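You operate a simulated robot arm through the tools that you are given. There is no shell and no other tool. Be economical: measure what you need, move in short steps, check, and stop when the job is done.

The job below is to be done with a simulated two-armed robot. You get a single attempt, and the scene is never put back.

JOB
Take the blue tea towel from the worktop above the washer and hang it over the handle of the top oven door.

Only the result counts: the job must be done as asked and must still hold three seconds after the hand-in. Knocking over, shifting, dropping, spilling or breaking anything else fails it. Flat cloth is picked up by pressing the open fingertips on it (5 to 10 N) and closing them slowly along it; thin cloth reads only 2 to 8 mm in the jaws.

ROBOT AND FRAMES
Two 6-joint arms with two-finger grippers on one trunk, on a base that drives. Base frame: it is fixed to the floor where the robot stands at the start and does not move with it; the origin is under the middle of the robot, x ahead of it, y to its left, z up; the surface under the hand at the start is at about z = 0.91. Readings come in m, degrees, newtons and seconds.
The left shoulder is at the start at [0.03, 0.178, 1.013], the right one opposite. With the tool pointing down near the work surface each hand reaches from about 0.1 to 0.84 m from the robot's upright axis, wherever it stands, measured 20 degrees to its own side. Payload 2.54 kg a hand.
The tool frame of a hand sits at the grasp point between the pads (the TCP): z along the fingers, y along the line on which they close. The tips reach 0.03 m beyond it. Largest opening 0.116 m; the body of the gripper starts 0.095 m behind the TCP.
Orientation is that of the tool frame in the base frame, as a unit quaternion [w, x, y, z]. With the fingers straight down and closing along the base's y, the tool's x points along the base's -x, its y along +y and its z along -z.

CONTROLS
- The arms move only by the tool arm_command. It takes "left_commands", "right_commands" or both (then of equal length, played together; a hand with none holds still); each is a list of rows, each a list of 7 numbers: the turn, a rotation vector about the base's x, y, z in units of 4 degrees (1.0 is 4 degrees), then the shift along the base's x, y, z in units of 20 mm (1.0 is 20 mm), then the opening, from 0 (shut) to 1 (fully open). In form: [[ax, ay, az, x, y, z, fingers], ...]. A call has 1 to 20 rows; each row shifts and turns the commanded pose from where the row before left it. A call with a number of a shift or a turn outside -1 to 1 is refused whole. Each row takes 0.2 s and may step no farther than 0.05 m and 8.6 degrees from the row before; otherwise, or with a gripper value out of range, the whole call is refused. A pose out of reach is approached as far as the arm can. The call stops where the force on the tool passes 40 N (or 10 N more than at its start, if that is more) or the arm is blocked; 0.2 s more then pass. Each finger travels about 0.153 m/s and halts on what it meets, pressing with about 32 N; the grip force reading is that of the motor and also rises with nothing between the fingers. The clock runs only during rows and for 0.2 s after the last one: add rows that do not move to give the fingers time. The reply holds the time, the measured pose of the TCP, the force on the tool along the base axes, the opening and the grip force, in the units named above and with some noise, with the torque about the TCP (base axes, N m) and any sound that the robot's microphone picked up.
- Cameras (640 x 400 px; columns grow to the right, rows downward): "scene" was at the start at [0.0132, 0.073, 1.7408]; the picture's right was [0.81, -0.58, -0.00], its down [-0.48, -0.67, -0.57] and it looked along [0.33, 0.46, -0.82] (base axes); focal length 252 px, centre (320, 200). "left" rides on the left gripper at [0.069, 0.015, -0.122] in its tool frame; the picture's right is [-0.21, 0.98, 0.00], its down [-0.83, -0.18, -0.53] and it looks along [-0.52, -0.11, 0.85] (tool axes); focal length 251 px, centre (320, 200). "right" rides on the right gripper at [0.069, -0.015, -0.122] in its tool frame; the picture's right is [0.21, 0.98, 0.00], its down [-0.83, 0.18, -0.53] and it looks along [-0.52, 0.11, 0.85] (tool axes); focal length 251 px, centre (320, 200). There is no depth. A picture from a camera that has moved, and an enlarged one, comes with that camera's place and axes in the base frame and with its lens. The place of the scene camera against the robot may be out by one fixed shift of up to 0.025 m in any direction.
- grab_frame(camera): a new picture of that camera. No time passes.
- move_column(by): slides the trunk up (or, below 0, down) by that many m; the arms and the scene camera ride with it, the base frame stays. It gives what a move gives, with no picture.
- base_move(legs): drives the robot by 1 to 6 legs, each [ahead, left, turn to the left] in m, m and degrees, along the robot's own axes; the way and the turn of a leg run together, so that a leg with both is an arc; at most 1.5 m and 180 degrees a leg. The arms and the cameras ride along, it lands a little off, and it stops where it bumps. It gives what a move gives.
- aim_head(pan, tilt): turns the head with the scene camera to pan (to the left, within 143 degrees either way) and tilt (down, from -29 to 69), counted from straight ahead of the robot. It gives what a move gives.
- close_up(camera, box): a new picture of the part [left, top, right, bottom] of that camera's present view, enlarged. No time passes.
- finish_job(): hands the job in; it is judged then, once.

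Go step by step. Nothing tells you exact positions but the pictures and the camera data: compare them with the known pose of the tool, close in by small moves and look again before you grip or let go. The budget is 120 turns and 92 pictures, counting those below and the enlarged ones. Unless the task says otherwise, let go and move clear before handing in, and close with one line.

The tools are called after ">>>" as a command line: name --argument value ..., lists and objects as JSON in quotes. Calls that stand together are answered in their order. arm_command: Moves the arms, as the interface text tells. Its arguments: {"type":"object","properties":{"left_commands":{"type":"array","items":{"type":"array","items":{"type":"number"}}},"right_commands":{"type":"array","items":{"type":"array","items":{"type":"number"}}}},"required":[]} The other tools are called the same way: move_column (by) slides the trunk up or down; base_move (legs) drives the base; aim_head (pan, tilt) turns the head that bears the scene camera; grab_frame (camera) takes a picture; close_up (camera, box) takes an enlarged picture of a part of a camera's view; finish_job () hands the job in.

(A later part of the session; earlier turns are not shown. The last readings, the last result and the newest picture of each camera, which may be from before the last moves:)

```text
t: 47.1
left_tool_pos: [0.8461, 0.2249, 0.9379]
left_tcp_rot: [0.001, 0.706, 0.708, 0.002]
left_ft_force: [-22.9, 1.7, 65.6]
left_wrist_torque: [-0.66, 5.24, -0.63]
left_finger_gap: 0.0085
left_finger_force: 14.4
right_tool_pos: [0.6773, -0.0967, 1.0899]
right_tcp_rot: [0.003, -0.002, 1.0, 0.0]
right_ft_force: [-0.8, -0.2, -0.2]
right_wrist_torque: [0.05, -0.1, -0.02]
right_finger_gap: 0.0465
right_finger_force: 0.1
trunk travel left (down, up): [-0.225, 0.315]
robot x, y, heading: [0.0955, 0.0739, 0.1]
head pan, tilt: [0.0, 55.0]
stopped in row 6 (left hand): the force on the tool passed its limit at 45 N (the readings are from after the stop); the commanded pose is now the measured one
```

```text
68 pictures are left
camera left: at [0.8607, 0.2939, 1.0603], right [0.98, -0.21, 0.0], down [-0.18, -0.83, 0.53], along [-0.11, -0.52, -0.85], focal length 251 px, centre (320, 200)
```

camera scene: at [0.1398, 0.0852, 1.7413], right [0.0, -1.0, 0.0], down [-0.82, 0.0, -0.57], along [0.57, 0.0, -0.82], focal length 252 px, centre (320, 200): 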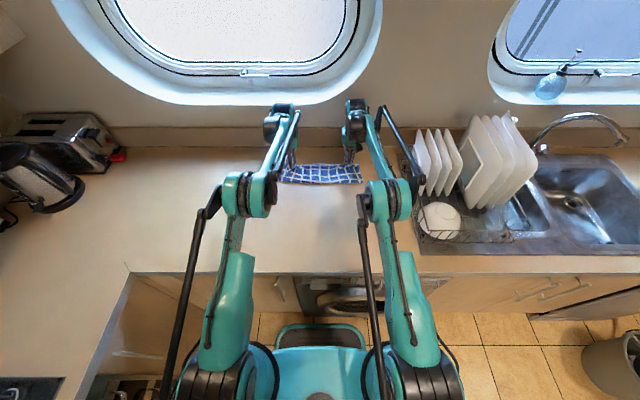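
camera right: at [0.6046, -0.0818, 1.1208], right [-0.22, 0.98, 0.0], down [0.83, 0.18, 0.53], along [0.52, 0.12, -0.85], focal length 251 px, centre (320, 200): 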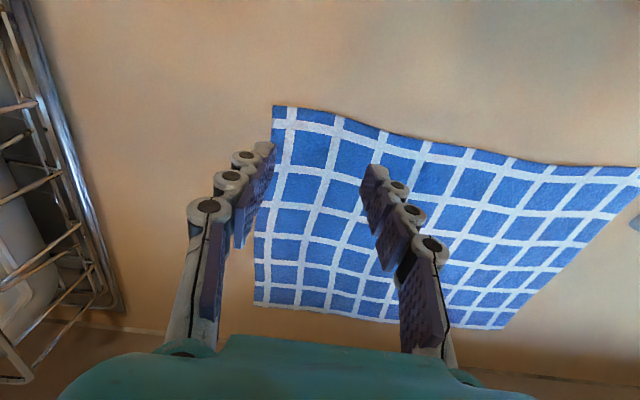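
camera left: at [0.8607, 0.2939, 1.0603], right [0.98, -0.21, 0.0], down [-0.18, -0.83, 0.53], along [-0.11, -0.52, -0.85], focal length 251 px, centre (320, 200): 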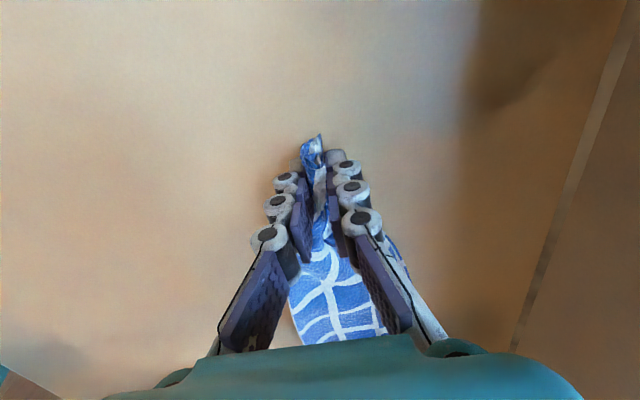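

The fingers swing lower as they close, which explains the force, but the end got gathered anyway. I'll raise slightly and finish the squeeze.

>>> arm_command --left_commands '[[0, 0, 0, 0, 0, 0.15, 0], [0, 0, 0, 0, 0, 0, 0], [0, 0, 0, 0, 0, 0, 0], [0, 0, 0, 0, 0, 0, 0]]'

>>> arm_command --left_commands '[[0, 0, 0, 0, 0, 0.4, 0], [0, 0, 0, 0, 0, 0.6, 0], [0, 0, 0, 0, 0, 1, 0], [0, 0, 0, 0, 0, 1, 0], [0, 0, 0, 0, 0, 1, 0], [0, 0, 0, 0, 0, 1, 0], [0, 0, 0, 0, 0, 1, 0]]'

>>> grab_frame --camera "scene"

>>> grab_frame --camera "left"

```text
t: 48.1
left_tool_pos: [0.849, 0.224, 0.9381]
left_tcp_rot: [0.001, 0.707, 0.707, 0.0]
left_ft_force: [-6.6, -0.8, 24.5]
left_wrist_torque: [-0.01, 0.19, -0.01]
left_finger_gap: 0.0072
left_finger_force: 32.5
right_tool_pos: [0.6797, -0.0963, 1.0875]
right_tcp_rot: [0.001, -0.001, 1.0, 0.0]
right_ft_force: [-0.9, -0.3, 0.3]
right_wrist_torque: [0.01, -0.01, -0.02]
right_finger_gap: 0.0464
right_finger_force: 0.1
trunk travel left (down, up): [-0.225, 0.315]
robot x, y, heading: [0.0948, 0.074, -0.1]
head pan, tilt: [0.0, 55.0]
```

```text
t: 49.7
left_tool_pos: [0.8525, 0.2237, 1.0554]
left_tcp_rot: [0.001, 0.706, 0.708, 0.0]
left_ft_force: [-0.2, -0.1, 0.6]
left_wrist_torque: [-0.02, 0.03, -0.02]
left_finger_gap: 0.0057
left_finger_force: 31.1
right_tool_pos: [0.6824, -0.0957, 1.0863]
right_tcp_rot: [0.0, 0.0, 1.0, 0.0]
right_ft_force: [-0.5, -0.9, -0.4]
right_wrist_torque: [-0.02, 0.0, 0.0]
right_finger_gap: 0.0462
right_finger_force: 0.1
trunk travel left (down, up): [-0.225, 0.315]
robot x, y, heading: [0.0949, 0.0697, 0.3]
head pan, tilt: [0.0, 55.0]
```

```text
67 pictures are left
camera scene: at [0.1399, 0.085, 1.7413], right [0.0, -1.0, 0.0], down [-0.82, 0.0, -0.57], along [0.57, 0.0, -0.82], focal length 252 px, centre (320, 200)
```

scene: 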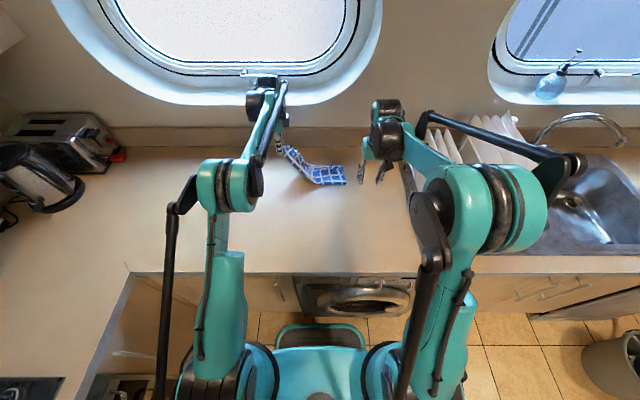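

```text
66 pictures are left
camera left: at [0.8665, 0.2935, 1.1777], right [0.98, -0.21, 0.0], down [-0.18, -0.83, 0.53], along [-0.11, -0.52, -0.85], focal length 251 px, centre (320, 200)
```

left: 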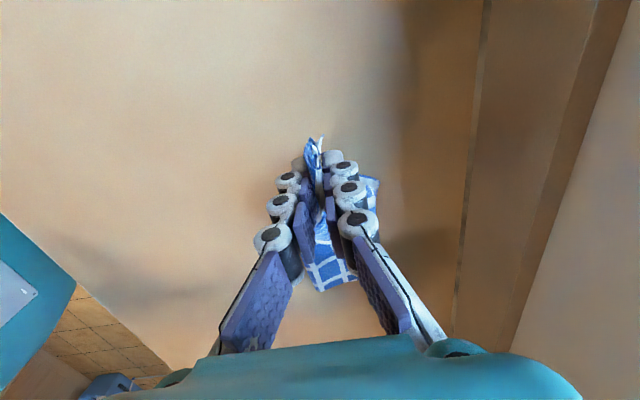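

Held, at 5.7 mm thick. I'll raise it and retract so the towel hangs free.

>>> arm_command --left_commands '[[0, 0, 0, -0.5, 0, 1, 0], [0, 0, 0, -0.5, 0, 1, 0], [0, 0, 0, -0.8, 0, 1, 0], [0, 0, 0, -1, 0, 1, 0], [0, 0, 0, -1, 0, 1, 0], [0, 0, 0, -1, 0, 1, 0], [0, 0, 0, -1, 0, 1, 0], [0, 0, 0, -1, 0, 1, 0], [0, 0, 0, -1, 0, 1, 0], [0, 0, 0, -1, 0, 1, 0], [0, 0, 0, -1, 0, 1, 0], [0, 0, 0, -1, 0, 1, 0], [0, 0, 0, -1, 0, 0.5, 0], [0, 0, 0, -1, 0, 0, 0], [0, 0, 0, -1, 0, 0, 0], [0, 0, 0, -1, 0, 0, 0], [0, 0, 0, -1, 0, 0, 0], [0, 0, 0, -1, 0, 0, 0], [0, 0, 0, -1, 0, 0, 0], [0, 0, 0, -1, 0, 0, 0]]'

>>> grab_frame --camera "scene"

>>> grab_frame --camera "right"

```text
t: 53.9
left_tool_pos: [0.4744, 0.2255, 1.3068]
left_tcp_rot: [0.0, 0.707, 0.708, 0.0]
left_ft_force: [-0.2, -0.4, 0.6]
left_wrist_torque: [-0.01, -0.03, 0.01]
left_finger_gap: 0.0057
left_finger_force: 32.3
right_tool_pos: [0.6807, -0.0942, 1.086]
right_tcp_rot: [0.0, -0.001, 1.0, 0.0]
right_ft_force: [-0.1, 0.6, 0.2]
right_wrist_torque: [0.05, 0.0, 0.01]
right_finger_gap: 0.0464
right_finger_force: 0.1
trunk travel left (down, up): [-0.225, 0.315]
robot x, y, heading: [0.0945, 0.0718, -0.1]
head pan, tilt: [0.0, 55.0]
```

```text
65 pictures are left
camera scene: at [0.1391, 0.0852, 1.7413], right [0.0, -1.0, 0.0], down [-0.82, 0.0, -0.57], along [0.57, 0.0, -0.82], focal length 252 px, centre (320, 200)
```

scene: 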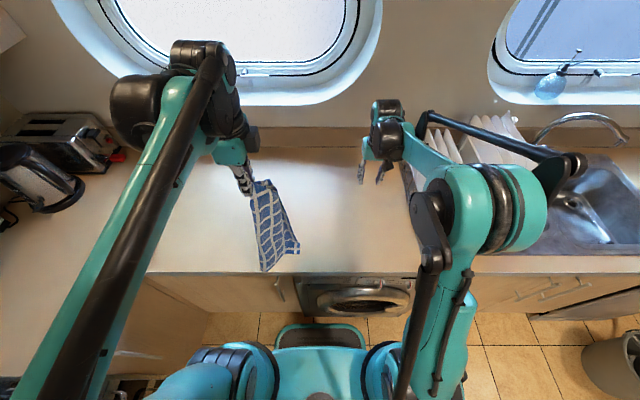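

```text
64 pictures are left
camera right: at [0.6126, -0.111, 1.2085], right [-0.22, 0.98, 0.0], down [0.83, 0.18, 0.53], along [0.52, 0.12, -0.85], focal length 251 px, centre (320, 200)
```

right: 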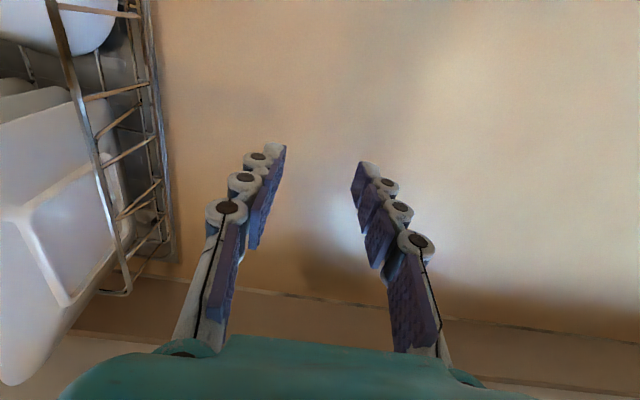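

The towel hangs nicely as a strip about 0.1 m wide. I'll retract the right arm, then drive to face the oven.

>>> arm_command --right_commands '[[0, 0, 0, -1, 0, 0, 0.2], [0, 0, 0, -1, 0, 0, 0], [0, 0, 0, -1, 0, 0, 0], [0, 0, 0, -1, 0, 0, 0], [0, 0, 0, -1, 0, 0, 0], [0, 0, 0, -1, 0, 0, 0], [0, 0, 0, -1, 0, 0, 0], [0, 0, 0, -1, -0.3, 0, 0], [0, 0, 0, -1, -0.3, 0, 0], [0, 0, 0, -1, -0.3, 0, 0], [0, 0, 0, -1, -0.3, 0, 0], [0, 0, 0, -1, -0.3, 0, 0], [0, 0, 0, -1, -0.3, 0, 0], [0, 0, 0, -1, -0.3, 0, 0]]'

>>> base_move --legs '[[-0.17, 0, 0], [0, 0, 45], [0, 0, 45]]'

>>> aim_head --pan 10 --tilt 50

>>> grab_frame --camera "scene"

>>> grab_frame --camera "right"

```text
t: 56.9
left_tool_pos: [0.4749, 0.2254, 1.3058]
left_tcp_rot: [0.0, 0.706, 0.708, 0.0]
left_ft_force: [1.3, 1.0, -0.1]
left_wrist_torque: [0.0, 0.03, 0.02]
left_finger_gap: 0.0053
left_finger_force: 31.6
right_tool_pos: [0.4024, -0.1361, 1.0859]
right_tcp_rot: [0.001, 0.0, 1.0, 0.0]
right_ft_force: [-0.1, 0.0, -0.8]
right_wrist_torque: [-0.02, -0.03, -0.02]
right_finger_gap: 0.0
right_finger_force: 28.5
trunk travel left (down, up): [-0.225, 0.315]
robot x, y, heading: [0.0988, 0.0712, -0.1]
head pan, tilt: [0.0, 55.0]
```

```text
t: 62.5
left_tool_pos: [-0.2341, 0.4479, 1.3052]
left_tcp_rot: [0.0, -0.002, 1.0, 0.0]
left_ft_force: [-0.2, -0.1, -0.7]
left_wrist_torque: [0.0, -0.04, -0.07]
left_finger_gap: 0.0057
left_finger_force: 31.8
right_tool_pos: [0.1272, 0.3779, 1.0863]
right_tcp_rot: [0.0, 0.708, -0.706, -0.001]
right_ft_force: [-0.5, -0.4, 0.5]
right_wrist_torque: [-0.01, 0.0, 0.0]
right_finger_gap: 0.0
right_finger_force: 28.9
trunk travel left (down, up): [-0.225, 0.315]
robot x, y, heading: [-0.0785, 0.0699, 90.1]
head pan, tilt: [0.0, 55.0]
```

```text
t: 63.2
left_tool_pos: [-0.2352, 0.4485, 1.3065]
left_tcp_rot: [0.0, -0.002, 1.0, 0.0]
left_ft_force: [-0.9, -0.2, 0.5]
left_wrist_torque: [0.03, 0.0, -0.05]
left_finger_gap: 0.0055
left_finger_force: 32.0
right_tool_pos: [0.1264, 0.3767, 1.0858]
right_tcp_rot: [0.0, 0.708, -0.706, 0.0]
right_ft_force: [0.9, 0.4, 0.8]
right_wrist_torque: [-0.06, 0.0, 0.01]
right_finger_gap: 0.0002
right_finger_force: 28.4
trunk travel left (down, up): [-0.225, 0.315]
robot x, y, heading: [-0.0793, 0.07, 90.3]
head pan, tilt: [10.0, 50.0]
```

```text
63 pictures are left
camera scene: at [-0.0914, 0.1304, 1.7477], right [0.98, 0.18, 0.0], down [0.14, -0.75, -0.64], along [-0.11, 0.63, -0.77], focal length 252 px, centre (320, 200)
```

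scene: 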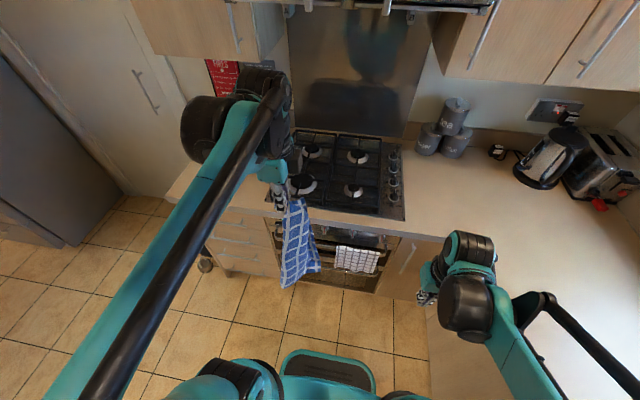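

```text
62 pictures are left
camera right: at [0.1434, 0.3077, 1.2076], right [-0.98, -0.22, 0.0], down [-0.18, 0.83, 0.53], along [-0.12, 0.52, -0.85], focal length 251 px, centre (320, 200)
```

right: 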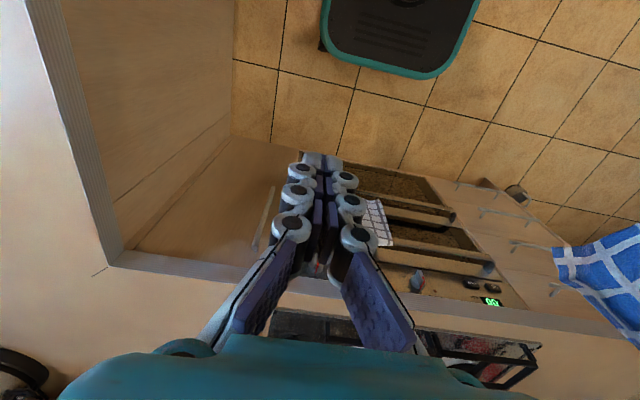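

I'll zoom in with the right wrist camera to measure the bar, gap and worktop edge.

>>> close_up --camera "right" --box '[340, 170, 560, 308]'

>>> close_up --camera "scene" --box '[240, 180, 420, 292]'

```text
2.90 times, centred on (450, 239) of right
camera zoom: at [0.1434, 0.3077, 1.2076], right [-0.98, -0.22, 0.0], down [-0.18, 0.83, 0.53], along [-0.12, 0.52, -0.85], focal length 729 px, centre (-57, 87)
```

zoom: 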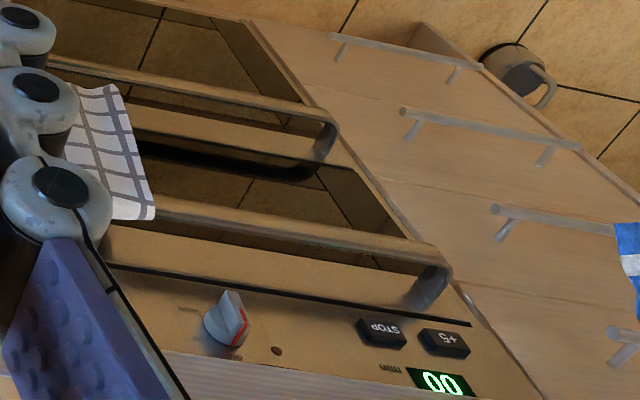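

```text
3.56 times, centred on (330, 236) of scene
camera zoom: at [-0.0914, 0.1304, 1.7477], right [0.98, 0.18, 0.0], down [0.14, -0.75, -0.64], along [-0.11, 0.63, -0.77], focal length 897 px, centre (284, 72)
```

zoom: 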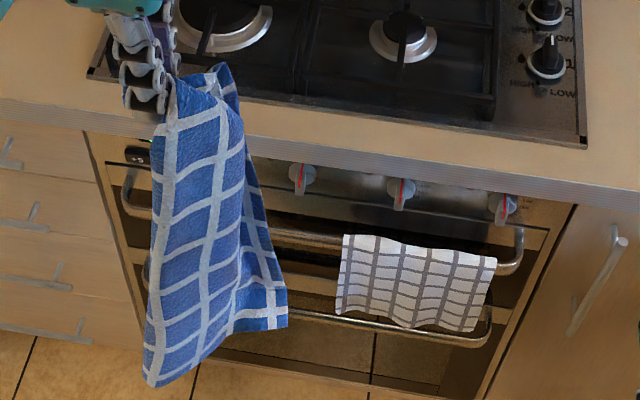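

I'll place the right hand's camera nearly above the bar for a cleaner fix on its y position.

>>> arm_command --right_commands '[[0, 0, 0, -0.44, 0.93, 0.35, 0], [0, 0, 0, -0.44, 0.93, 0.35, 0], [0, 0, 0, -0.44, 0.93, 0.35, 0], [0, 0, 0, -0.44, 0.93, 0.35, 0], [0, 0, 0, -0.44, 0.93, 0.35, 0], [0, 0, 0, -0.44, 0.93, 0.35, 0], [0, 0, 0, -0.44, 0.93, 0.35, 0], [0, 0, 0, -0.44, 0.93, 0.35, 0], [0, 0, 0, -0.44, 0.93, 0.35, 0], [0, 0, 0, -0.44, 0.93, 0.35, 0], [0, 0, 0, -0.44, 0.93, 0.35, 0], [0, 0, 0, -0.44, 0.93, 0.35, 0]]'

>>> grab_frame --camera "right"

>>> close_up --camera "right" --box '[320, 60, 560, 210]'

```text
t: 65.8
left_tool_pos: [-0.2349, 0.4494, 1.3053]
left_tcp_rot: [0.0, -0.002, 1.0, -0.001]
left_ft_force: [0.1, 0.3, -0.3]
left_wrist_torque: [-0.05, 0.02, -0.07]
left_finger_gap: 0.0054
left_finger_force: 32.0
right_tool_pos: [0.0231, 0.6033, 1.1701]
right_tcp_rot: [0.0, 0.708, -0.706, 0.0]
right_ft_force: [0.5, 0.4, 0.5]
right_wrist_torque: [-0.06, 0.01, -0.01]
right_finger_gap: 0.0001
right_finger_force: 28.6
trunk travel left (down, up): [-0.225, 0.315]
robot x, y, heading: [-0.0766, 0.0742, 90.0]
head pan, tilt: [10.0, 50.0]
```

```text
59 pictures are left
camera right: at [0.0382, 0.5328, 1.2909], right [-0.98, -0.22, 0.0], down [-0.19, 0.83, 0.53], along [-0.12, 0.52, -0.85], focal length 251 px, centre (320, 200)
```

right: 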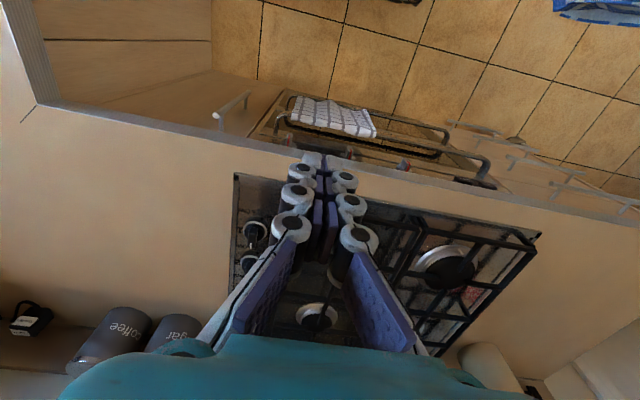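

```text
2.67 times, centred on (440, 135) of right
camera zoom: at [0.0382, 0.5328, 1.2909], right [-0.98, -0.22, 0.0], down [-0.19, 0.83, 0.53], along [-0.12, 0.52, -0.85], focal length 670 px, centre (0, 373)
```

zoom: 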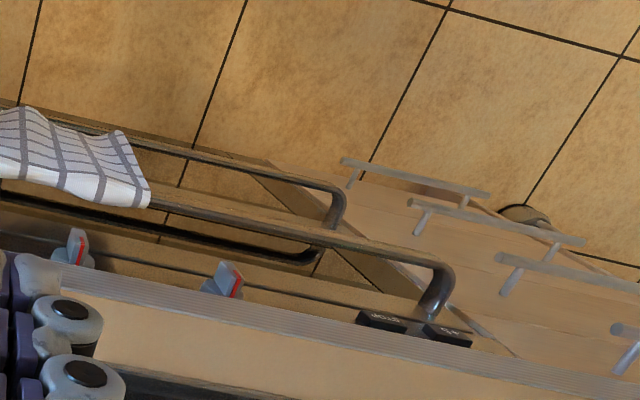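

The bar is at y≈0.668, z≈0.78 and the worktop edge at y≈0.697. The door face is at about 0.715, and one knob sits at x≈−0.17. I'll aim for x≈−0.255. Let me see how the towel hangs from the left wrist camera.

>>> grab_frame --camera "left"

```text
57 pictures are left
camera left: at [-0.3046, 0.4646, 1.4272], right [0.21, 0.98, 0.0], down [0.83, -0.18, 0.53], along [0.52, -0.11, -0.85], focal length 251 px, centre (320, 200)
```

left: 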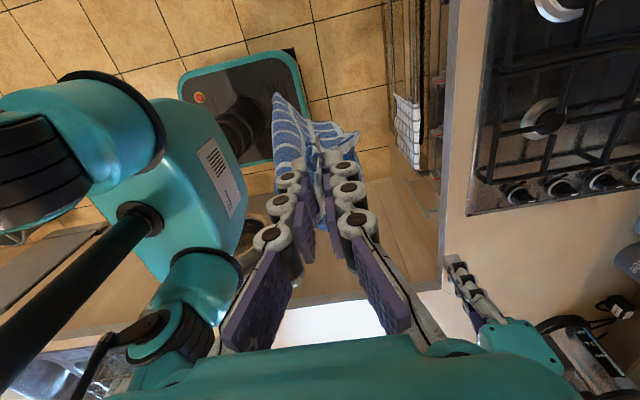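

The strip's width currently lies along y. Turning the hand 90° brings it parallel to the bar.

>>> arm_command --left_commands '[[0, 0, 1, 0, 0, 0, 0], [0, 0, 1, 0, 0, 0, 0], [0, 0, 1, 0, 0, 0, 0], [0, 0, 1, 0, 0, 0, 0], [0, 0, 1, 0, 0, 0, 0], [0, 0, 1, 0, 0, 0, 0], [0, 0, 1, 0, 0, 0, 0], [0, 0, 1, 0, 0, 0, 0], [0, 0, 1, 0, 0, 0, 0], [0, 0, 1, 0, 0, 0, 0], [0, 0, 1, 0, 0, 0, 0], [0, 0, 1, 0, 0, 0, 0], [0, 0, 1, 0, 0, 0, 0], [0, 0, 1, 0, 0, 0, 0], [0, 0, 1, 0, 0, 0, 0], [0, 0, 1, 0, 0, 0, 0], [0, 0, 1, 0, 0, 0, 0], [0, 0, 1, 0, 0, 0, 0], [0, 0, 1, 0, 0, 0, 0], [0, 0, 1, 0, 0, 0, 0]]'

>>> arm_command --left_commands '[[0, 0, 1, 0, 0, 0, 0], [0, 0, 1, 0, 0, 0, 0], [0, 0, 0.5, 0, 0, 0, 0], [0, 0, 0, 0, 0, 0, 0], [0, 0, 0, 0, 0, 0, 0], [0, 0, 0, 0, 0, 0, 0], [0, 0, 0, 0, 0, 0, 0]]'

>>> grab_frame --camera "left"

>>> close_up --camera "scene" --box '[220, 160, 420, 285]'

```text
t: 70.0
left_tool_pos: [-0.2348, 0.4475, 1.3056]
left_tcp_rot: [0.0, -0.645, 0.764, 0.0]
left_ft_force: [0.8, -0.4, -0.2]
left_wrist_torque: [-0.01, -0.01, -0.09]
left_finger_gap: 0.0053
left_finger_force: 32.0
right_tool_pos: [0.0235, 0.6007, 1.1694]
right_tcp_rot: [0.0, 0.708, -0.706, 0.0]
right_ft_force: [-0.7, 0.7, 0.2]
right_wrist_torque: [-0.01, -0.01, 0.0]
right_finger_gap: 0.0002
right_finger_force: 28.9
trunk travel left (down, up): [-0.225, 0.315]
robot x, y, heading: [-0.0781, 0.069, 90.2]
head pan, tilt: [10.0, 50.0]
```

```text
t: 71.6
left_tool_pos: [-0.236, 0.4484, 1.3061]
left_tcp_rot: [0.0, 0.709, -0.705, 0.0]
left_ft_force: [0.7, -0.5, 0.9]
left_wrist_torque: [0.0, -0.01, -0.07]
left_finger_gap: 0.0053
left_finger_force: 32.0
right_tool_pos: [0.0214, 0.6016, 1.169]
right_tcp_rot: [0.0, 0.708, -0.706, 0.0]
right_ft_force: [-0.2, -0.4, -0.3]
right_wrist_torque: [-0.01, 0.01, 0.01]
right_finger_gap: 0.0003
right_finger_force: 28.3
trunk travel left (down, up): [-0.225, 0.315]
robot x, y, heading: [-0.0811, 0.07, 90.4]
head pan, tilt: [10.0, 50.0]
```

```text
56 pictures are left
camera left: at [-0.2505, 0.3801, 1.4276], right [-0.98, 0.21, 0.0], down [0.18, 0.83, 0.53], along [0.11, 0.52, -0.85], focal length 251 px, centre (320, 200)
```

left: 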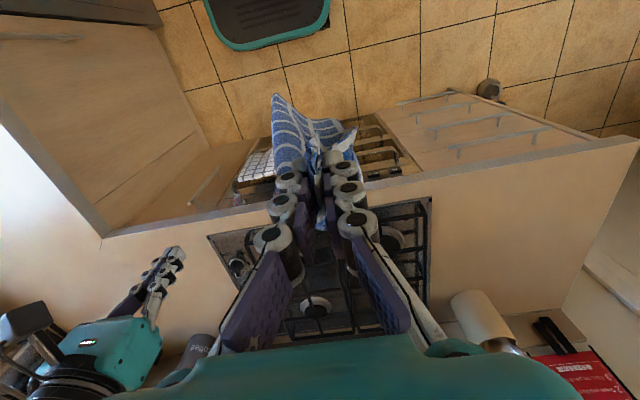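

```text
3.20 times, centred on (320, 222) of scene
camera zoom: at [-0.0916, 0.1305, 1.7478], right [0.98, 0.18, 0.0], down [0.14, -0.75, -0.64], along [-0.11, 0.63, -0.77], focal length 807 px, centre (320, 128)
```

zoom: 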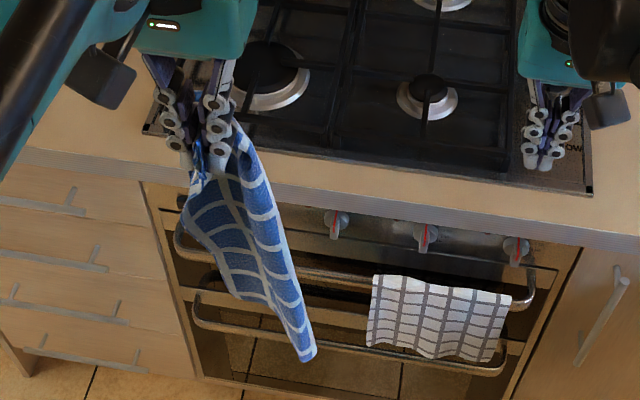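

The sheet hangs skewed by about 30°. I'll turn the hand another 30° to square it with the bar.

>>> arm_command --left_commands '[[0, 0, 1, 0, 0, 0, 0], [0, 0, 1, 0, 0, 0, 0], [0, 0, 1, 0, 0, 0, 0], [0, 0, 1, 0, 0, 0, 0], [0, 0, 1, 0, 0, 0, 0], [0, 0, 1, 0, 0, 0, 0], [0, 0, 1, 0, 0, 0, 0], [0, 0, 0.6, 0, 0, 0, 0], [0, 0, 0, 0, 0, 0, 0], [0, 0, 0, 0, 0, 0, 0], [0, 0, 0, 0, 0, 0, 0], [0, 0, 0, 0, 0, 0, 0]]'

>>> grab_frame --camera "left"

>>> close_up --camera "scene" --box '[220, 160, 420, 285]'

```text
t: 74.2
left_tool_pos: [-0.2345, 0.4475, 1.3046]
left_tcp_rot: [0.0, 0.869, -0.494, 0.0]
left_ft_force: [-0.5, 0.2, -0.5]
left_wrist_torque: [-0.03, -0.01, -0.07]
left_finger_gap: 0.0051
left_finger_force: 32.6
right_tool_pos: [0.0234, 0.6009, 1.1693]
right_tcp_rot: [0.0, 0.708, -0.706, 0.0]
right_ft_force: [0.0, -0.2, 0.0]
right_wrist_torque: [-0.01, 0.01, 0.02]
right_finger_gap: 0.0
right_finger_force: 28.6
trunk travel left (down, up): [-0.225, 0.315]
robot x, y, heading: [-0.081, 0.0699, 90.1]
head pan, tilt: [10.0, 50.0]
```

```text
54 pictures are left
camera left: at [-0.213, 0.3812, 1.4273], right [-0.95, -0.31, 0.0], down [-0.27, 0.8, 0.53], along [-0.17, 0.51, -0.85], focal length 251 px, centre (320, 200)
```

left: 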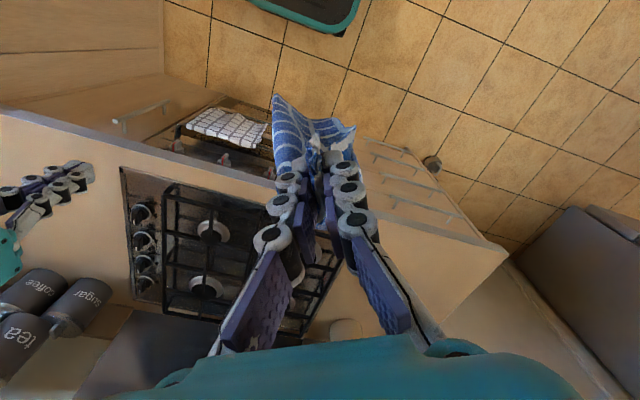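

```text
3.20 times, centred on (320, 222) of scene
camera zoom: at [-0.0916, 0.1305, 1.7478], right [0.98, 0.18, 0.0], down [0.14, -0.75, -0.64], along [-0.11, 0.63, -0.77], focal length 807 px, centre (320, 128)
```

zoom: 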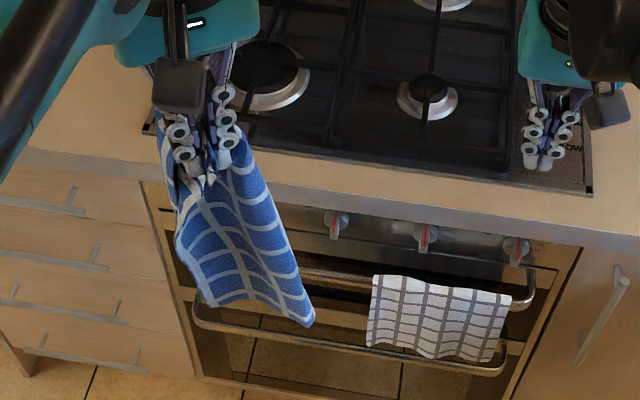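

The sheet is now parallel to the bar, spanning x −0.32…−0.16. I'll set the right hand as an oblique observer and bring the towel up to just in front of the bar line.

>>> arm_command --right_commands '[[0, 1, 0, 0.35, -0.45, -0.1, 0], [0, 1, 0, 0.35, -0.45, -0.1, 0], [0, 1, 0, 0.35, -0.45, -0.1, 0], [0, 1, 0, 0.35, -0.45, -0.1, 0], [0, 1, 0, 0.35, -0.45, -0.1, 0], [0, 1, 0, 0.35, -0.45, -0.1, 0], [0, 1, 0, 0.35, -0.45, -0.1, 0], [0, 1, 0, 0.35, -0.45, -0.1, 0], [0, 1, 0, 0.35, -0.45, -0.1, 0], [0, 1, 0, 0.35, -0.45, -0.1, 0], [0, 1, 0, 0.35, -0.45, -0.1, 0], [0, 1, 0, 0.35, -0.45, -0.1, 0], [0, 0, 0, 0, 0, 0, 0], [0, 0, 0, 0, 0, 0, 0]]' --left_commands '[[0, 0, 0, -0.1, 0.5, 0, 0], [0, 0, 0, -0.1, 0.7, 0, 0], [0, 0, 0, -0.1, 0.8, 0, 0], [0, 0, 0, -0.1, 0.8, 0, 0], [0, 0, 0, -0.1, 0.8, 0, 0], [0, 0, 0, -0.1, 0.8, 0, 0], [0, 0, 0, -0.1, 0.8, 0, 0], [0, 0, 0, -0.1, 0.8, 0, 0], [0, 0, 0, 0, 0.8, 0, 0], [0, 0, 0, 0, 0.8, 0, 0], [0, 0, 0, 0, 0.7, 0, 0], [0, 0, 0, 0, 0.4, 0, 0], [0, 0, 0, 0, 0.2, 0, 0], [0, 0, 0, 0, 0, 0, 0]]'

>>> grab_frame --camera "right"

>>> grab_frame --camera "scene"

```text
t: 77.2
left_tool_pos: [-0.2486, 0.6262, 1.3059]
left_tcp_rot: [-0.001, 0.869, -0.495, 0.0]
left_ft_force: [-0.5, -0.1, -0.8]
left_wrist_torque: [-0.02, 0.01, -0.09]
left_finger_gap: 0.0057
left_finger_force: 31.4
right_tool_pos: [0.1059, 0.4931, 1.1442]
right_tcp_rot: [0.286, 0.647, -0.645, -0.289]
right_ft_force: [-0.7, 0.5, 0.6]
right_wrist_torque: [-0.02, 0.02, -0.02]
right_finger_gap: 0.0
right_finger_force: 28.9
trunk travel left (down, up): [-0.225, 0.315]
robot x, y, heading: [-0.0805, 0.0709, 89.9]
head pan, tilt: [10.0, 50.0]
```

```text
52 pictures are left
camera right: at [0.2071, 0.4228, 1.2149], right [-0.65, -0.22, 0.73], down [0.27, 0.83, 0.49], along [-0.71, 0.52, -0.48], focal length 251 px, centre (320, 200)
```

right: 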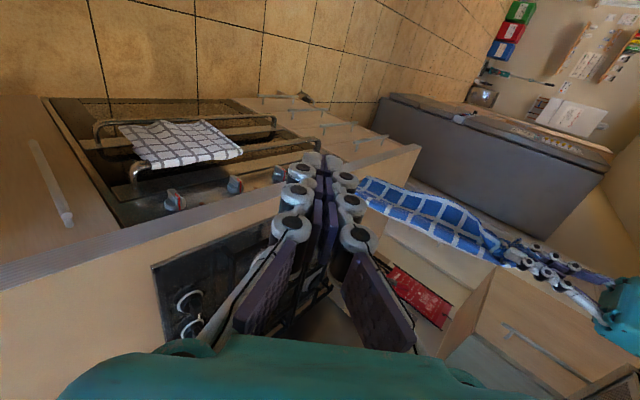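

```text
51 pictures are left
camera scene: at [-0.0911, 0.1303, 1.7478], right [0.98, 0.18, 0.0], down [0.14, -0.75, -0.64], along [-0.11, 0.63, -0.77], focal length 252 px, centre (320, 200)
```

scene: 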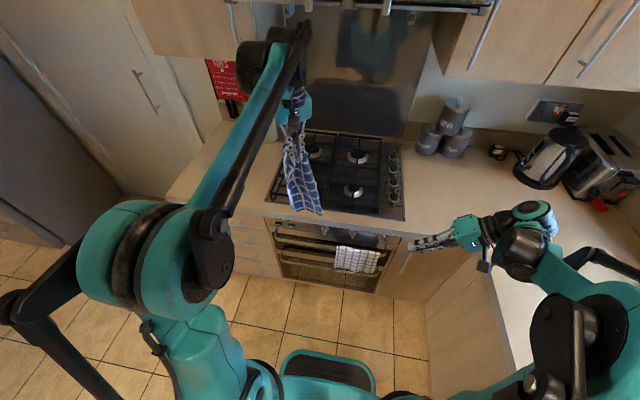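

>>> grab_frame --camera "left"

>>> close_up --camera "scene" --box '[240, 120, 400, 220]'

```text
50 pictures are left
camera left: at [-0.2283, 0.5595, 1.4278], right [-0.95, -0.31, 0.0], down [-0.27, 0.8, 0.53], along [-0.17, 0.51, -0.85], focal length 251 px, centre (320, 200)
```

left: 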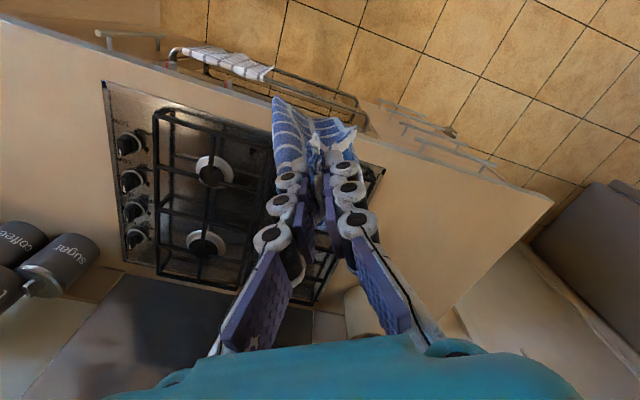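

```text
4.00 times, centred on (320, 170) of scene
camera zoom: at [-0.0911, 0.1303, 1.7478], right [0.98, 0.18, 0.0], down [0.14, -0.75, -0.64], along [-0.11, 0.63, -0.77], focal length 1009 px, centre (320, 320)
```

zoom: 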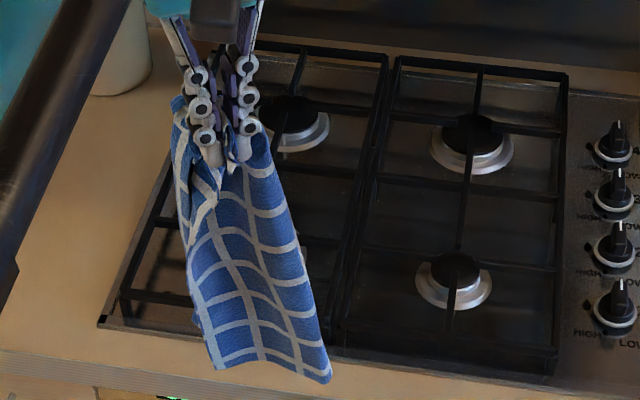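

Combining two views puts the towel's lower edge at z≈1.03, y≈0.645, x −0.275…−0.18, so it hangs about 0.275 below the TCP. I'll shift it 3 cm left, over the gap, and partway down.

>>> arm_command --left_commands '[[0, 0, 0, -0.3, 0.3, 0, 0], [0, 0, 0, -0.4, 0.4, 0, 0], [0, 0, 0, -0.4, 0.4, 0, 0], [0, 0, 0, -0.4, 0.4, 0, 0], [0, 0, 0, 0, 0.3, -0.5, 0], [0, 0, 0, 0, 0, -0.8, 0], [0, 0, 0, 0, 0, -0.8, 0], [0, 0, 0, 0, 0, -0.8, 0], [0, 0, 0, 0, 0, -0.8, 0], [0, 0, 0, 0, 0, -0.5, 0], [0, 0, 0, 0, 0, 0, 0], [0, 0, 0, 0, 0, 0, 0], [0, 0, 0, 0, 0, 0, 0]]'

>>> close_up --camera "scene" --box '[230, 140, 390, 240]'

>>> close_up --camera "left" --box '[200, 0, 440, 150]'

>>> grab_frame --camera "right"

```text
t: 80.0
left_tool_pos: [-0.2799, 0.6612, 1.222]
left_tcp_rot: [-0.001, 0.869, -0.495, 0.001]
left_ft_force: [0.1, -0.4, 0.2]
left_wrist_torque: [-0.01, 0.02, -0.09]
left_finger_gap: 0.0053
left_finger_force: 32.1
right_tool_pos: [0.1057, 0.4934, 1.1443]
right_tcp_rot: [0.287, 0.648, -0.644, -0.288]
right_ft_force: [0.1, 0.8, 1.9]
right_wrist_torque: [-0.01, 0.01, -0.02]
right_finger_gap: 0.0
right_finger_force: 28.1
trunk travel left (down, up): [-0.225, 0.315]
robot x, y, heading: [-0.0823, 0.0717, 90.3]
head pan, tilt: [10.0, 50.0]
```

```text
4.00 times, centred on (310, 190) of scene
camera zoom: at [-0.0915, 0.1305, 1.7478], right [0.98, 0.18, 0.0], down [0.14, -0.75, -0.64], along [-0.11, 0.63, -0.77], focal length 1009 px, centre (360, 240)
```

zoom: 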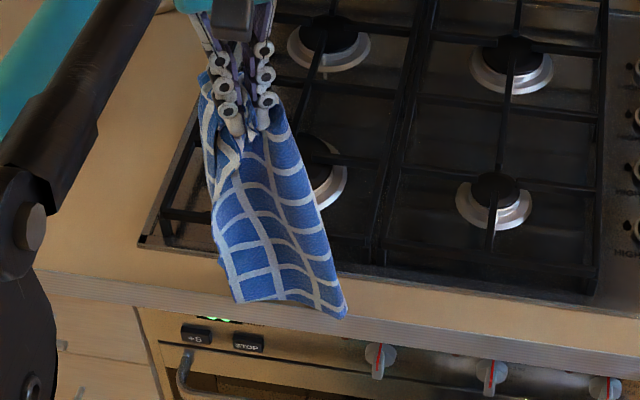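

```text
2.67 times, centred on (320, 75) of left
camera zoom: at [-0.2583, 0.5949, 1.344], right [-0.95, -0.31, 0.0], down [-0.27, 0.8, 0.53], along [-0.17, 0.51, -0.85], focal length 670 px, centre (320, 533)
```

zoom: 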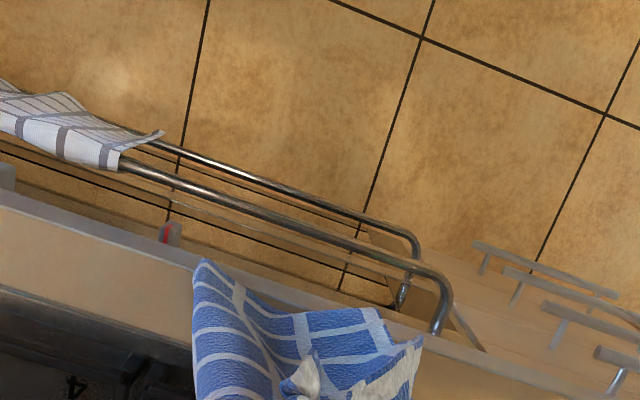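

```text
46 pictures are left
camera right: at [0.2067, 0.423, 1.215], right [-0.65, -0.22, 0.73], down [0.27, 0.83, 0.49], along [-0.71, 0.52, -0.48], focal length 251 px, centre (320, 200)
```

right: 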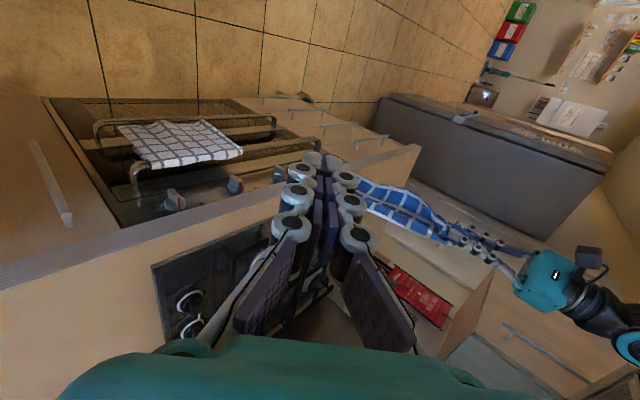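

The bottom edge is at y≈0.68–0.70, right over the opening between bar and worktop edge. I'll nudge it 5 mm toward me and lower further.

>>> arm_command --left_commands '[[0, 0, 0, 0, -0.25, 0, 0], [0, 0, 0, 0, 0, -0.5, 0], [0, 0, 0, 0, 0, -0.5, 0], [0, 0, 0, 0, 0, -0.5, 0], [0, 0, 0, 0, 0, -0.5, 0], [0, 0, 0, 0, 0, -0.5, 0], [0, 0, 0, 0, 0, -0.5, 0], [0, 0, 0, 0, 0, -0.5, 0], [0, 0, 0, 0, 0, -0.5, 0], [0, 0, 0, 0, 0, -0.5, 0], [0, 0, 0, 0, 0, 0, 0], [0, 0, 0, 0, 0, 0, 0]]'

>>> close_up --camera "scene" --box '[230, 140, 390, 240]'

>>> close_up --camera "left" --box '[200, 0, 440, 150]'

```text
t: 82.6
left_tool_pos: [-0.2813, 0.6568, 1.131]
left_tcp_rot: [0.0, 0.869, -0.495, 0.0]
left_ft_force: [0.0, 0.2, -0.1]
left_wrist_torque: [0.03, 0.03, -0.1]
left_finger_gap: 0.005
left_finger_force: 31.8
right_tool_pos: [0.1066, 0.4921, 1.1456]
right_tcp_rot: [0.286, 0.648, -0.644, -0.288]
right_ft_force: [-0.6, 0.1, 1.0]
right_wrist_torque: [0.01, 0.0, 0.01]
right_finger_gap: 0.0
right_finger_force: 28.5
trunk travel left (down, up): [-0.225, 0.315]
robot x, y, heading: [-0.0762, 0.0702, 90.3]
head pan, tilt: [10.0, 50.0]
```

```text
4.00 times, centred on (310, 190) of scene
camera zoom: at [-0.0915, 0.1306, 1.7478], right [0.98, 0.18, 0.0], down [0.14, -0.75, -0.64], along [-0.11, 0.63, -0.77], focal length 1009 px, centre (360, 240)
```

zoom: 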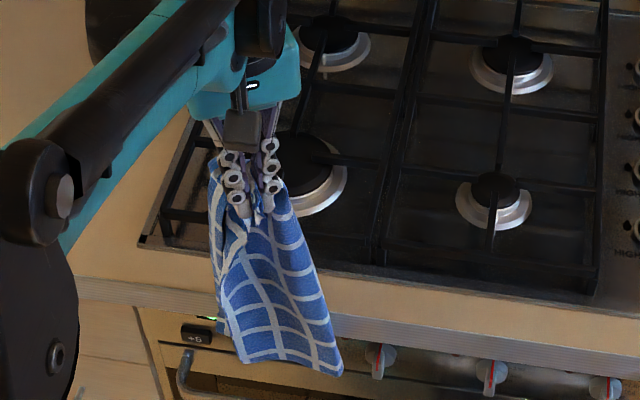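

```text
2.67 times, centred on (320, 75) of left
camera zoom: at [-0.2593, 0.5902, 1.2533], right [-0.95, -0.31, 0.0], down [-0.27, 0.8, 0.53], along [-0.17, 0.51, -0.85], focal length 670 px, centre (320, 533)
```

zoom: 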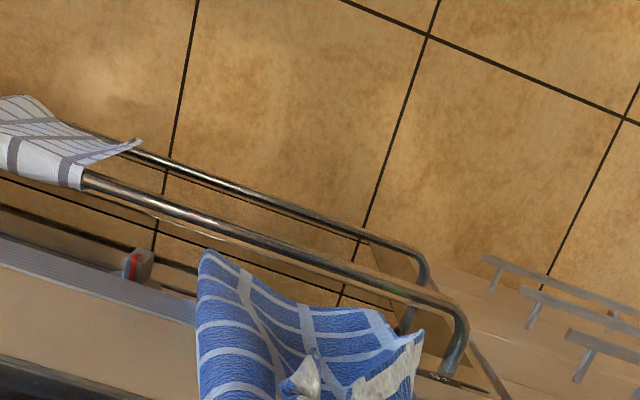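

The lower edge is now below the worktop at y≈0.674–0.685, right above the bar. I'll move 13 mm toward the door so it drops behind the bar, then lower a bit and check.

>>> arm_command --left_commands '[[0, 0, 0, 0, 0.3, 0, 0], [0, 0, 0, 0, 0.35, 0, 0], [0, 0, 0, 0, 0, 0, 0], [0, 0, 0, 0, 0, 0, 0], [0, 0, 0, 0, 0, -0.4, 0], [0, 0, 0, 0, 0, -0.5, 0], [0, 0, 0, 0, 0, -0.5, 0], [0, 0, 0, 0, 0, 0, 0], [0, 0, 0, 0, 0, 0, 0]]'

>>> close_up --camera "left" --box '[200, 0, 440, 150]'

```text
t: 84.6
left_tool_pos: [-0.2805, 0.6703, 1.1026]
left_tcp_rot: [0.0, 0.869, -0.494, 0.0]
left_ft_force: [0.1, 0.5, -0.1]
left_wrist_torque: [0.0, -0.02, -0.11]
left_finger_gap: 0.0054
left_finger_force: 32.3
right_tool_pos: [0.105, 0.4919, 1.1462]
right_tcp_rot: [0.287, 0.648, -0.645, -0.288]
right_ft_force: [0.0, 0.3, -0.2]
right_wrist_torque: [-0.02, 0.01, 0.0]
right_finger_gap: 0.0
right_finger_force: 28.5
trunk travel left (down, up): [-0.225, 0.315]
robot x, y, heading: [-0.0786, 0.0696, 90.4]
head pan, tilt: [10.0, 50.0]
```

```text
2.67 times, centred on (320, 75) of left
camera zoom: at [-0.2588, 0.6038, 1.2256], right [-0.95, -0.31, 0.0], down [-0.27, 0.8, 0.53], along [-0.17, 0.51, -0.85], focal length 670 px, centre (320, 533)
```

zoom: 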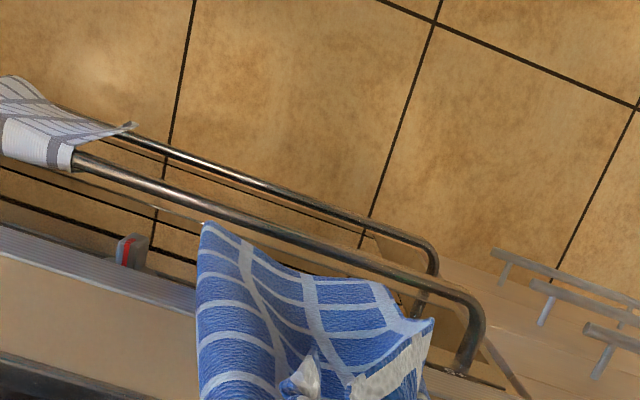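

>>> arm_command --left_commands '[[0, 0, 0, 0, 0.25, 0, 0], [0, 0, 0, 0, 0.2, 0, 0], [0, 0, 0, 0, 0, -0.4, 0], [0, 0, 0, 0, 0, -0.4, 0], [0, 0, 0, 0, 0, -0.4, 0], [0, 0, 0, 0, 0, -0.4, 0], [0, 0, 0, 0, 0, -0.4, 0], [0, 0, 0, 0, 0, -0.4, 0], [0, 0, 0, 0, 0, 0, 0]]'

>>> close_up --camera "left" --box '[200, 0, 440, 150]'

>>> close_up --camera "scene" --box '[230, 160, 390, 260]'

```text
t: 86.6
left_tool_pos: [-0.281, 0.6791, 1.056]
left_tcp_rot: [0.0, 0.869, -0.496, 0.0]
left_ft_force: [0.8, 0.2, 0.2]
left_wrist_torque: [0.01, -0.02, -0.11]
left_finger_gap: 0.0055
left_finger_force: 32.1
right_tool_pos: [0.106, 0.4923, 1.1451]
right_tcp_rot: [0.287, 0.648, -0.644, -0.289]
right_ft_force: [0.2, 0.5, -0.5]
right_wrist_torque: [0.02, -0.02, 0.03]
right_finger_gap: 0.0
right_finger_force: 28.7
trunk travel left (down, up): [-0.225, 0.315]
robot x, y, heading: [-0.0815, 0.0668, 90.5]
head pan, tilt: [10.0, 50.0]
```

```text
2.67 times, centred on (320, 75) of left
camera zoom: at [-0.2588, 0.6136, 1.1782], right [-0.95, -0.31, 0.0], down [-0.27, 0.8, 0.53], along [-0.17, 0.51, -0.85], focal length 670 px, centre (320, 533)
```

zoom: 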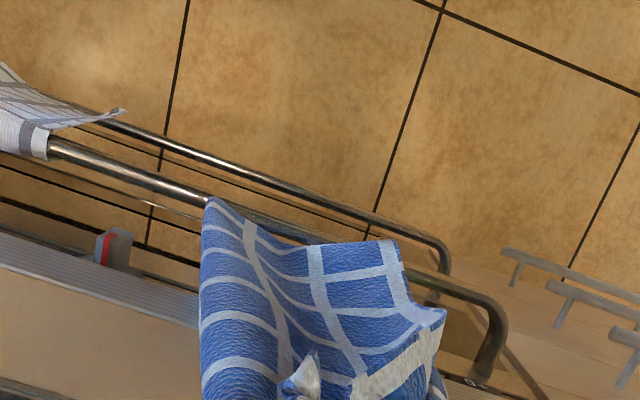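

```text
4.00 times, centred on (310, 210) of scene
camera zoom: at [-0.0915, 0.1304, 1.7478], right [0.98, 0.18, 0.0], down [0.14, -0.75, -0.64], along [-0.11, 0.63, -0.77], focal length 1009 px, centre (360, 160)
```

zoom: 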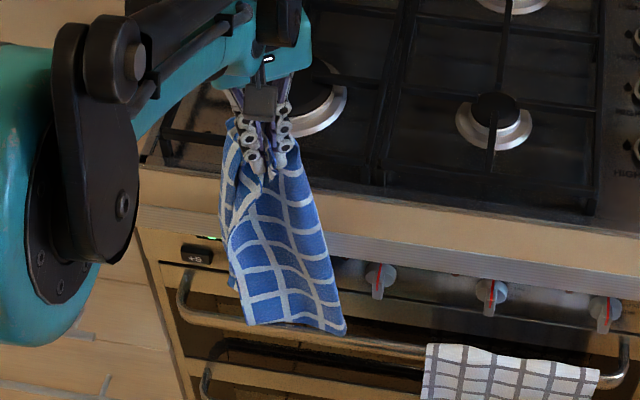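

The worktop edge is pivoting the cloth outward onto the bar. I'll lift it slightly, then use the right hand's open tips, pitched 45°, to hold the lower part toward the door while lowering.

>>> arm_command --left_commands '[[0, 0, 0, 0, 0, 0.4, 0], [0, 0, 0, 0, -0.3, 0.5, 0], [0, 0, 0, 0, -0.3, 0.3, 0], [0, 0, 0, 0, 0, 0, 0], [0, 0, 0, 0, 0, 0, 0], [0, 0, 0, 0, 0, 0, 0], [0, 0, 0, 0, 0, 0, 0], [0, 0, 0, 0, 0, 0, 0], [0, 0, 0, 0, 0, 0, 0], [0, 0, 0, 0, 0, 0, 0], [0, 0, 0, 0, 0, 0, 0], [0, 0, 0, 0, 0, 0, 0]]' --right_commands '[[0, -1, 0, -0.2, -0.3, -0.3, 0], [0, -1, 0, -0.2, -0.3, -0.3, 0], [0, -1, 0, -0.2, -0.3, -0.3, 0], [0, -1, 0, -0.2, -0.3, -0.3, 0], [0, -1, 0, -0.2, -0.3, -0.3, 0], [0, -1, 0, -0.2, -0.3, -0.3, 0], [0, -1, 0, -0.2, -0.3, -0.3, 0], [0, -1, 0, -0.2, -0.3, -0.3, 0], [0, -1, 0, -0.2, -0.3, -0.3, 0], [0, -1, 0, -0.2, -0.3, -0.3, 0], [0, -1, 0, -0.2, -0.3, -0.3, 0], [0, -1, 0, -0.2, -0.3, -0.3, 0]]'

>>> arm_command --right_commands '[[1, 0, 0, -0.3, 0, 0, 0.2], [1, 0, 0, -0.3, 0, 0, 0.3], [1, 0, 0, -0.3, 0, 0, 0.4], [1, 0, 0, -0.3, 0, 0, 0.5], [1, 0, 0, -0.3, 0, 0, 0.55], [1, 0, 0, -0.3, 0, 0, 0.55], [1, 0, 0, -0.3, 0, 0, 0.55], [1, 0, 0, -0.3, 0, 0, 0.55], [1, 0, 0, -0.3, 0, 0, 0.55], [1, 0, 0, -0.3, 0, 0, 0.55], [1, 0, 0, -0.3, 0, 0, 0.55]]'

>>> grab_frame --camera "scene"

>>> grab_frame --camera "right"

```text
t: 89.2
left_tool_pos: [-0.2809, 0.6673, 1.0793]
left_tcp_rot: [0.0, 0.869, -0.494, 0.0]
left_ft_force: [-0.3, -0.3, -0.8]
left_wrist_torque: [0.0, -0.02, -0.09]
left_finger_gap: 0.0052
left_finger_force: 32.4
right_tool_pos: [0.0576, 0.4209, 1.0728]
right_tcp_rot: [0.0, 0.709, -0.705, 0.0]
right_ft_force: [0.3, -1.3, 0.1]
right_wrist_torque: [0.0, -0.01, -0.02]
right_finger_gap: 0.0001
right_finger_force: 28.5
trunk travel left (down, up): [-0.225, 0.315]
robot x, y, heading: [-0.0793, 0.0678, 90.1]
head pan, tilt: [10.0, 50.0]
```

```text
t: 91.6
left_tool_pos: [-0.2812, 0.668, 1.0803]
left_tcp_rot: [0.0, 0.869, -0.495, -0.001]
left_ft_force: [0.3, -0.7, -0.3]
left_wrist_torque: [0.03, -0.04, -0.1]
left_finger_gap: 0.0053
left_finger_force: 32.1
right_tool_pos: [-0.0099, 0.4211, 1.0739]
right_tcp_rot: [-0.266, 0.657, -0.654, -0.265]
right_ft_force: [0.7, -0.6, -0.6]
right_wrist_torque: [-0.01, 0.0, -0.01]
right_finger_gap: 0.064
right_finger_force: 0.0
trunk travel left (down, up): [-0.225, 0.315]
robot x, y, heading: [-0.0786, 0.0704, 90.3]
head pan, tilt: [10.0, 50.0]
```

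```text
40 pictures are left
camera scene: at [-0.0918, 0.1308, 1.7478], right [0.98, 0.18, 0.0], down [0.14, -0.75, -0.64], along [-0.11, 0.63, -0.77], focal length 252 px, centre (320, 200)
```

scene: 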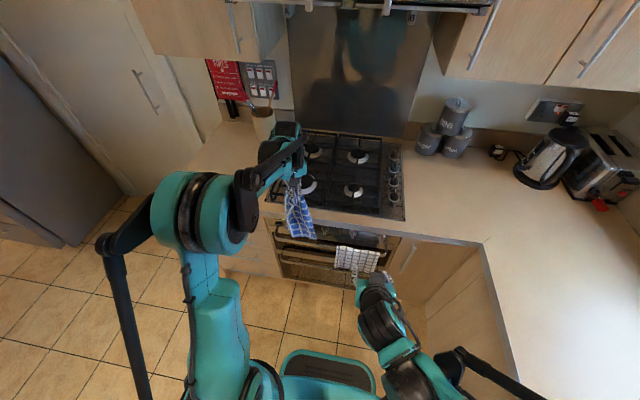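

```text
39 pictures are left
camera right: at [0.0076, 0.2859, 1.1134], right [-0.98, -0.16, -0.15], down [-0.18, 0.22, 0.96], along [-0.12, 0.96, -0.25], focal length 251 px, centre (320, 200)
```

right: 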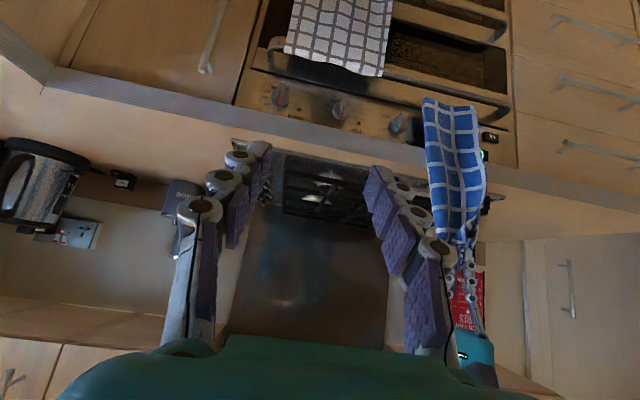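

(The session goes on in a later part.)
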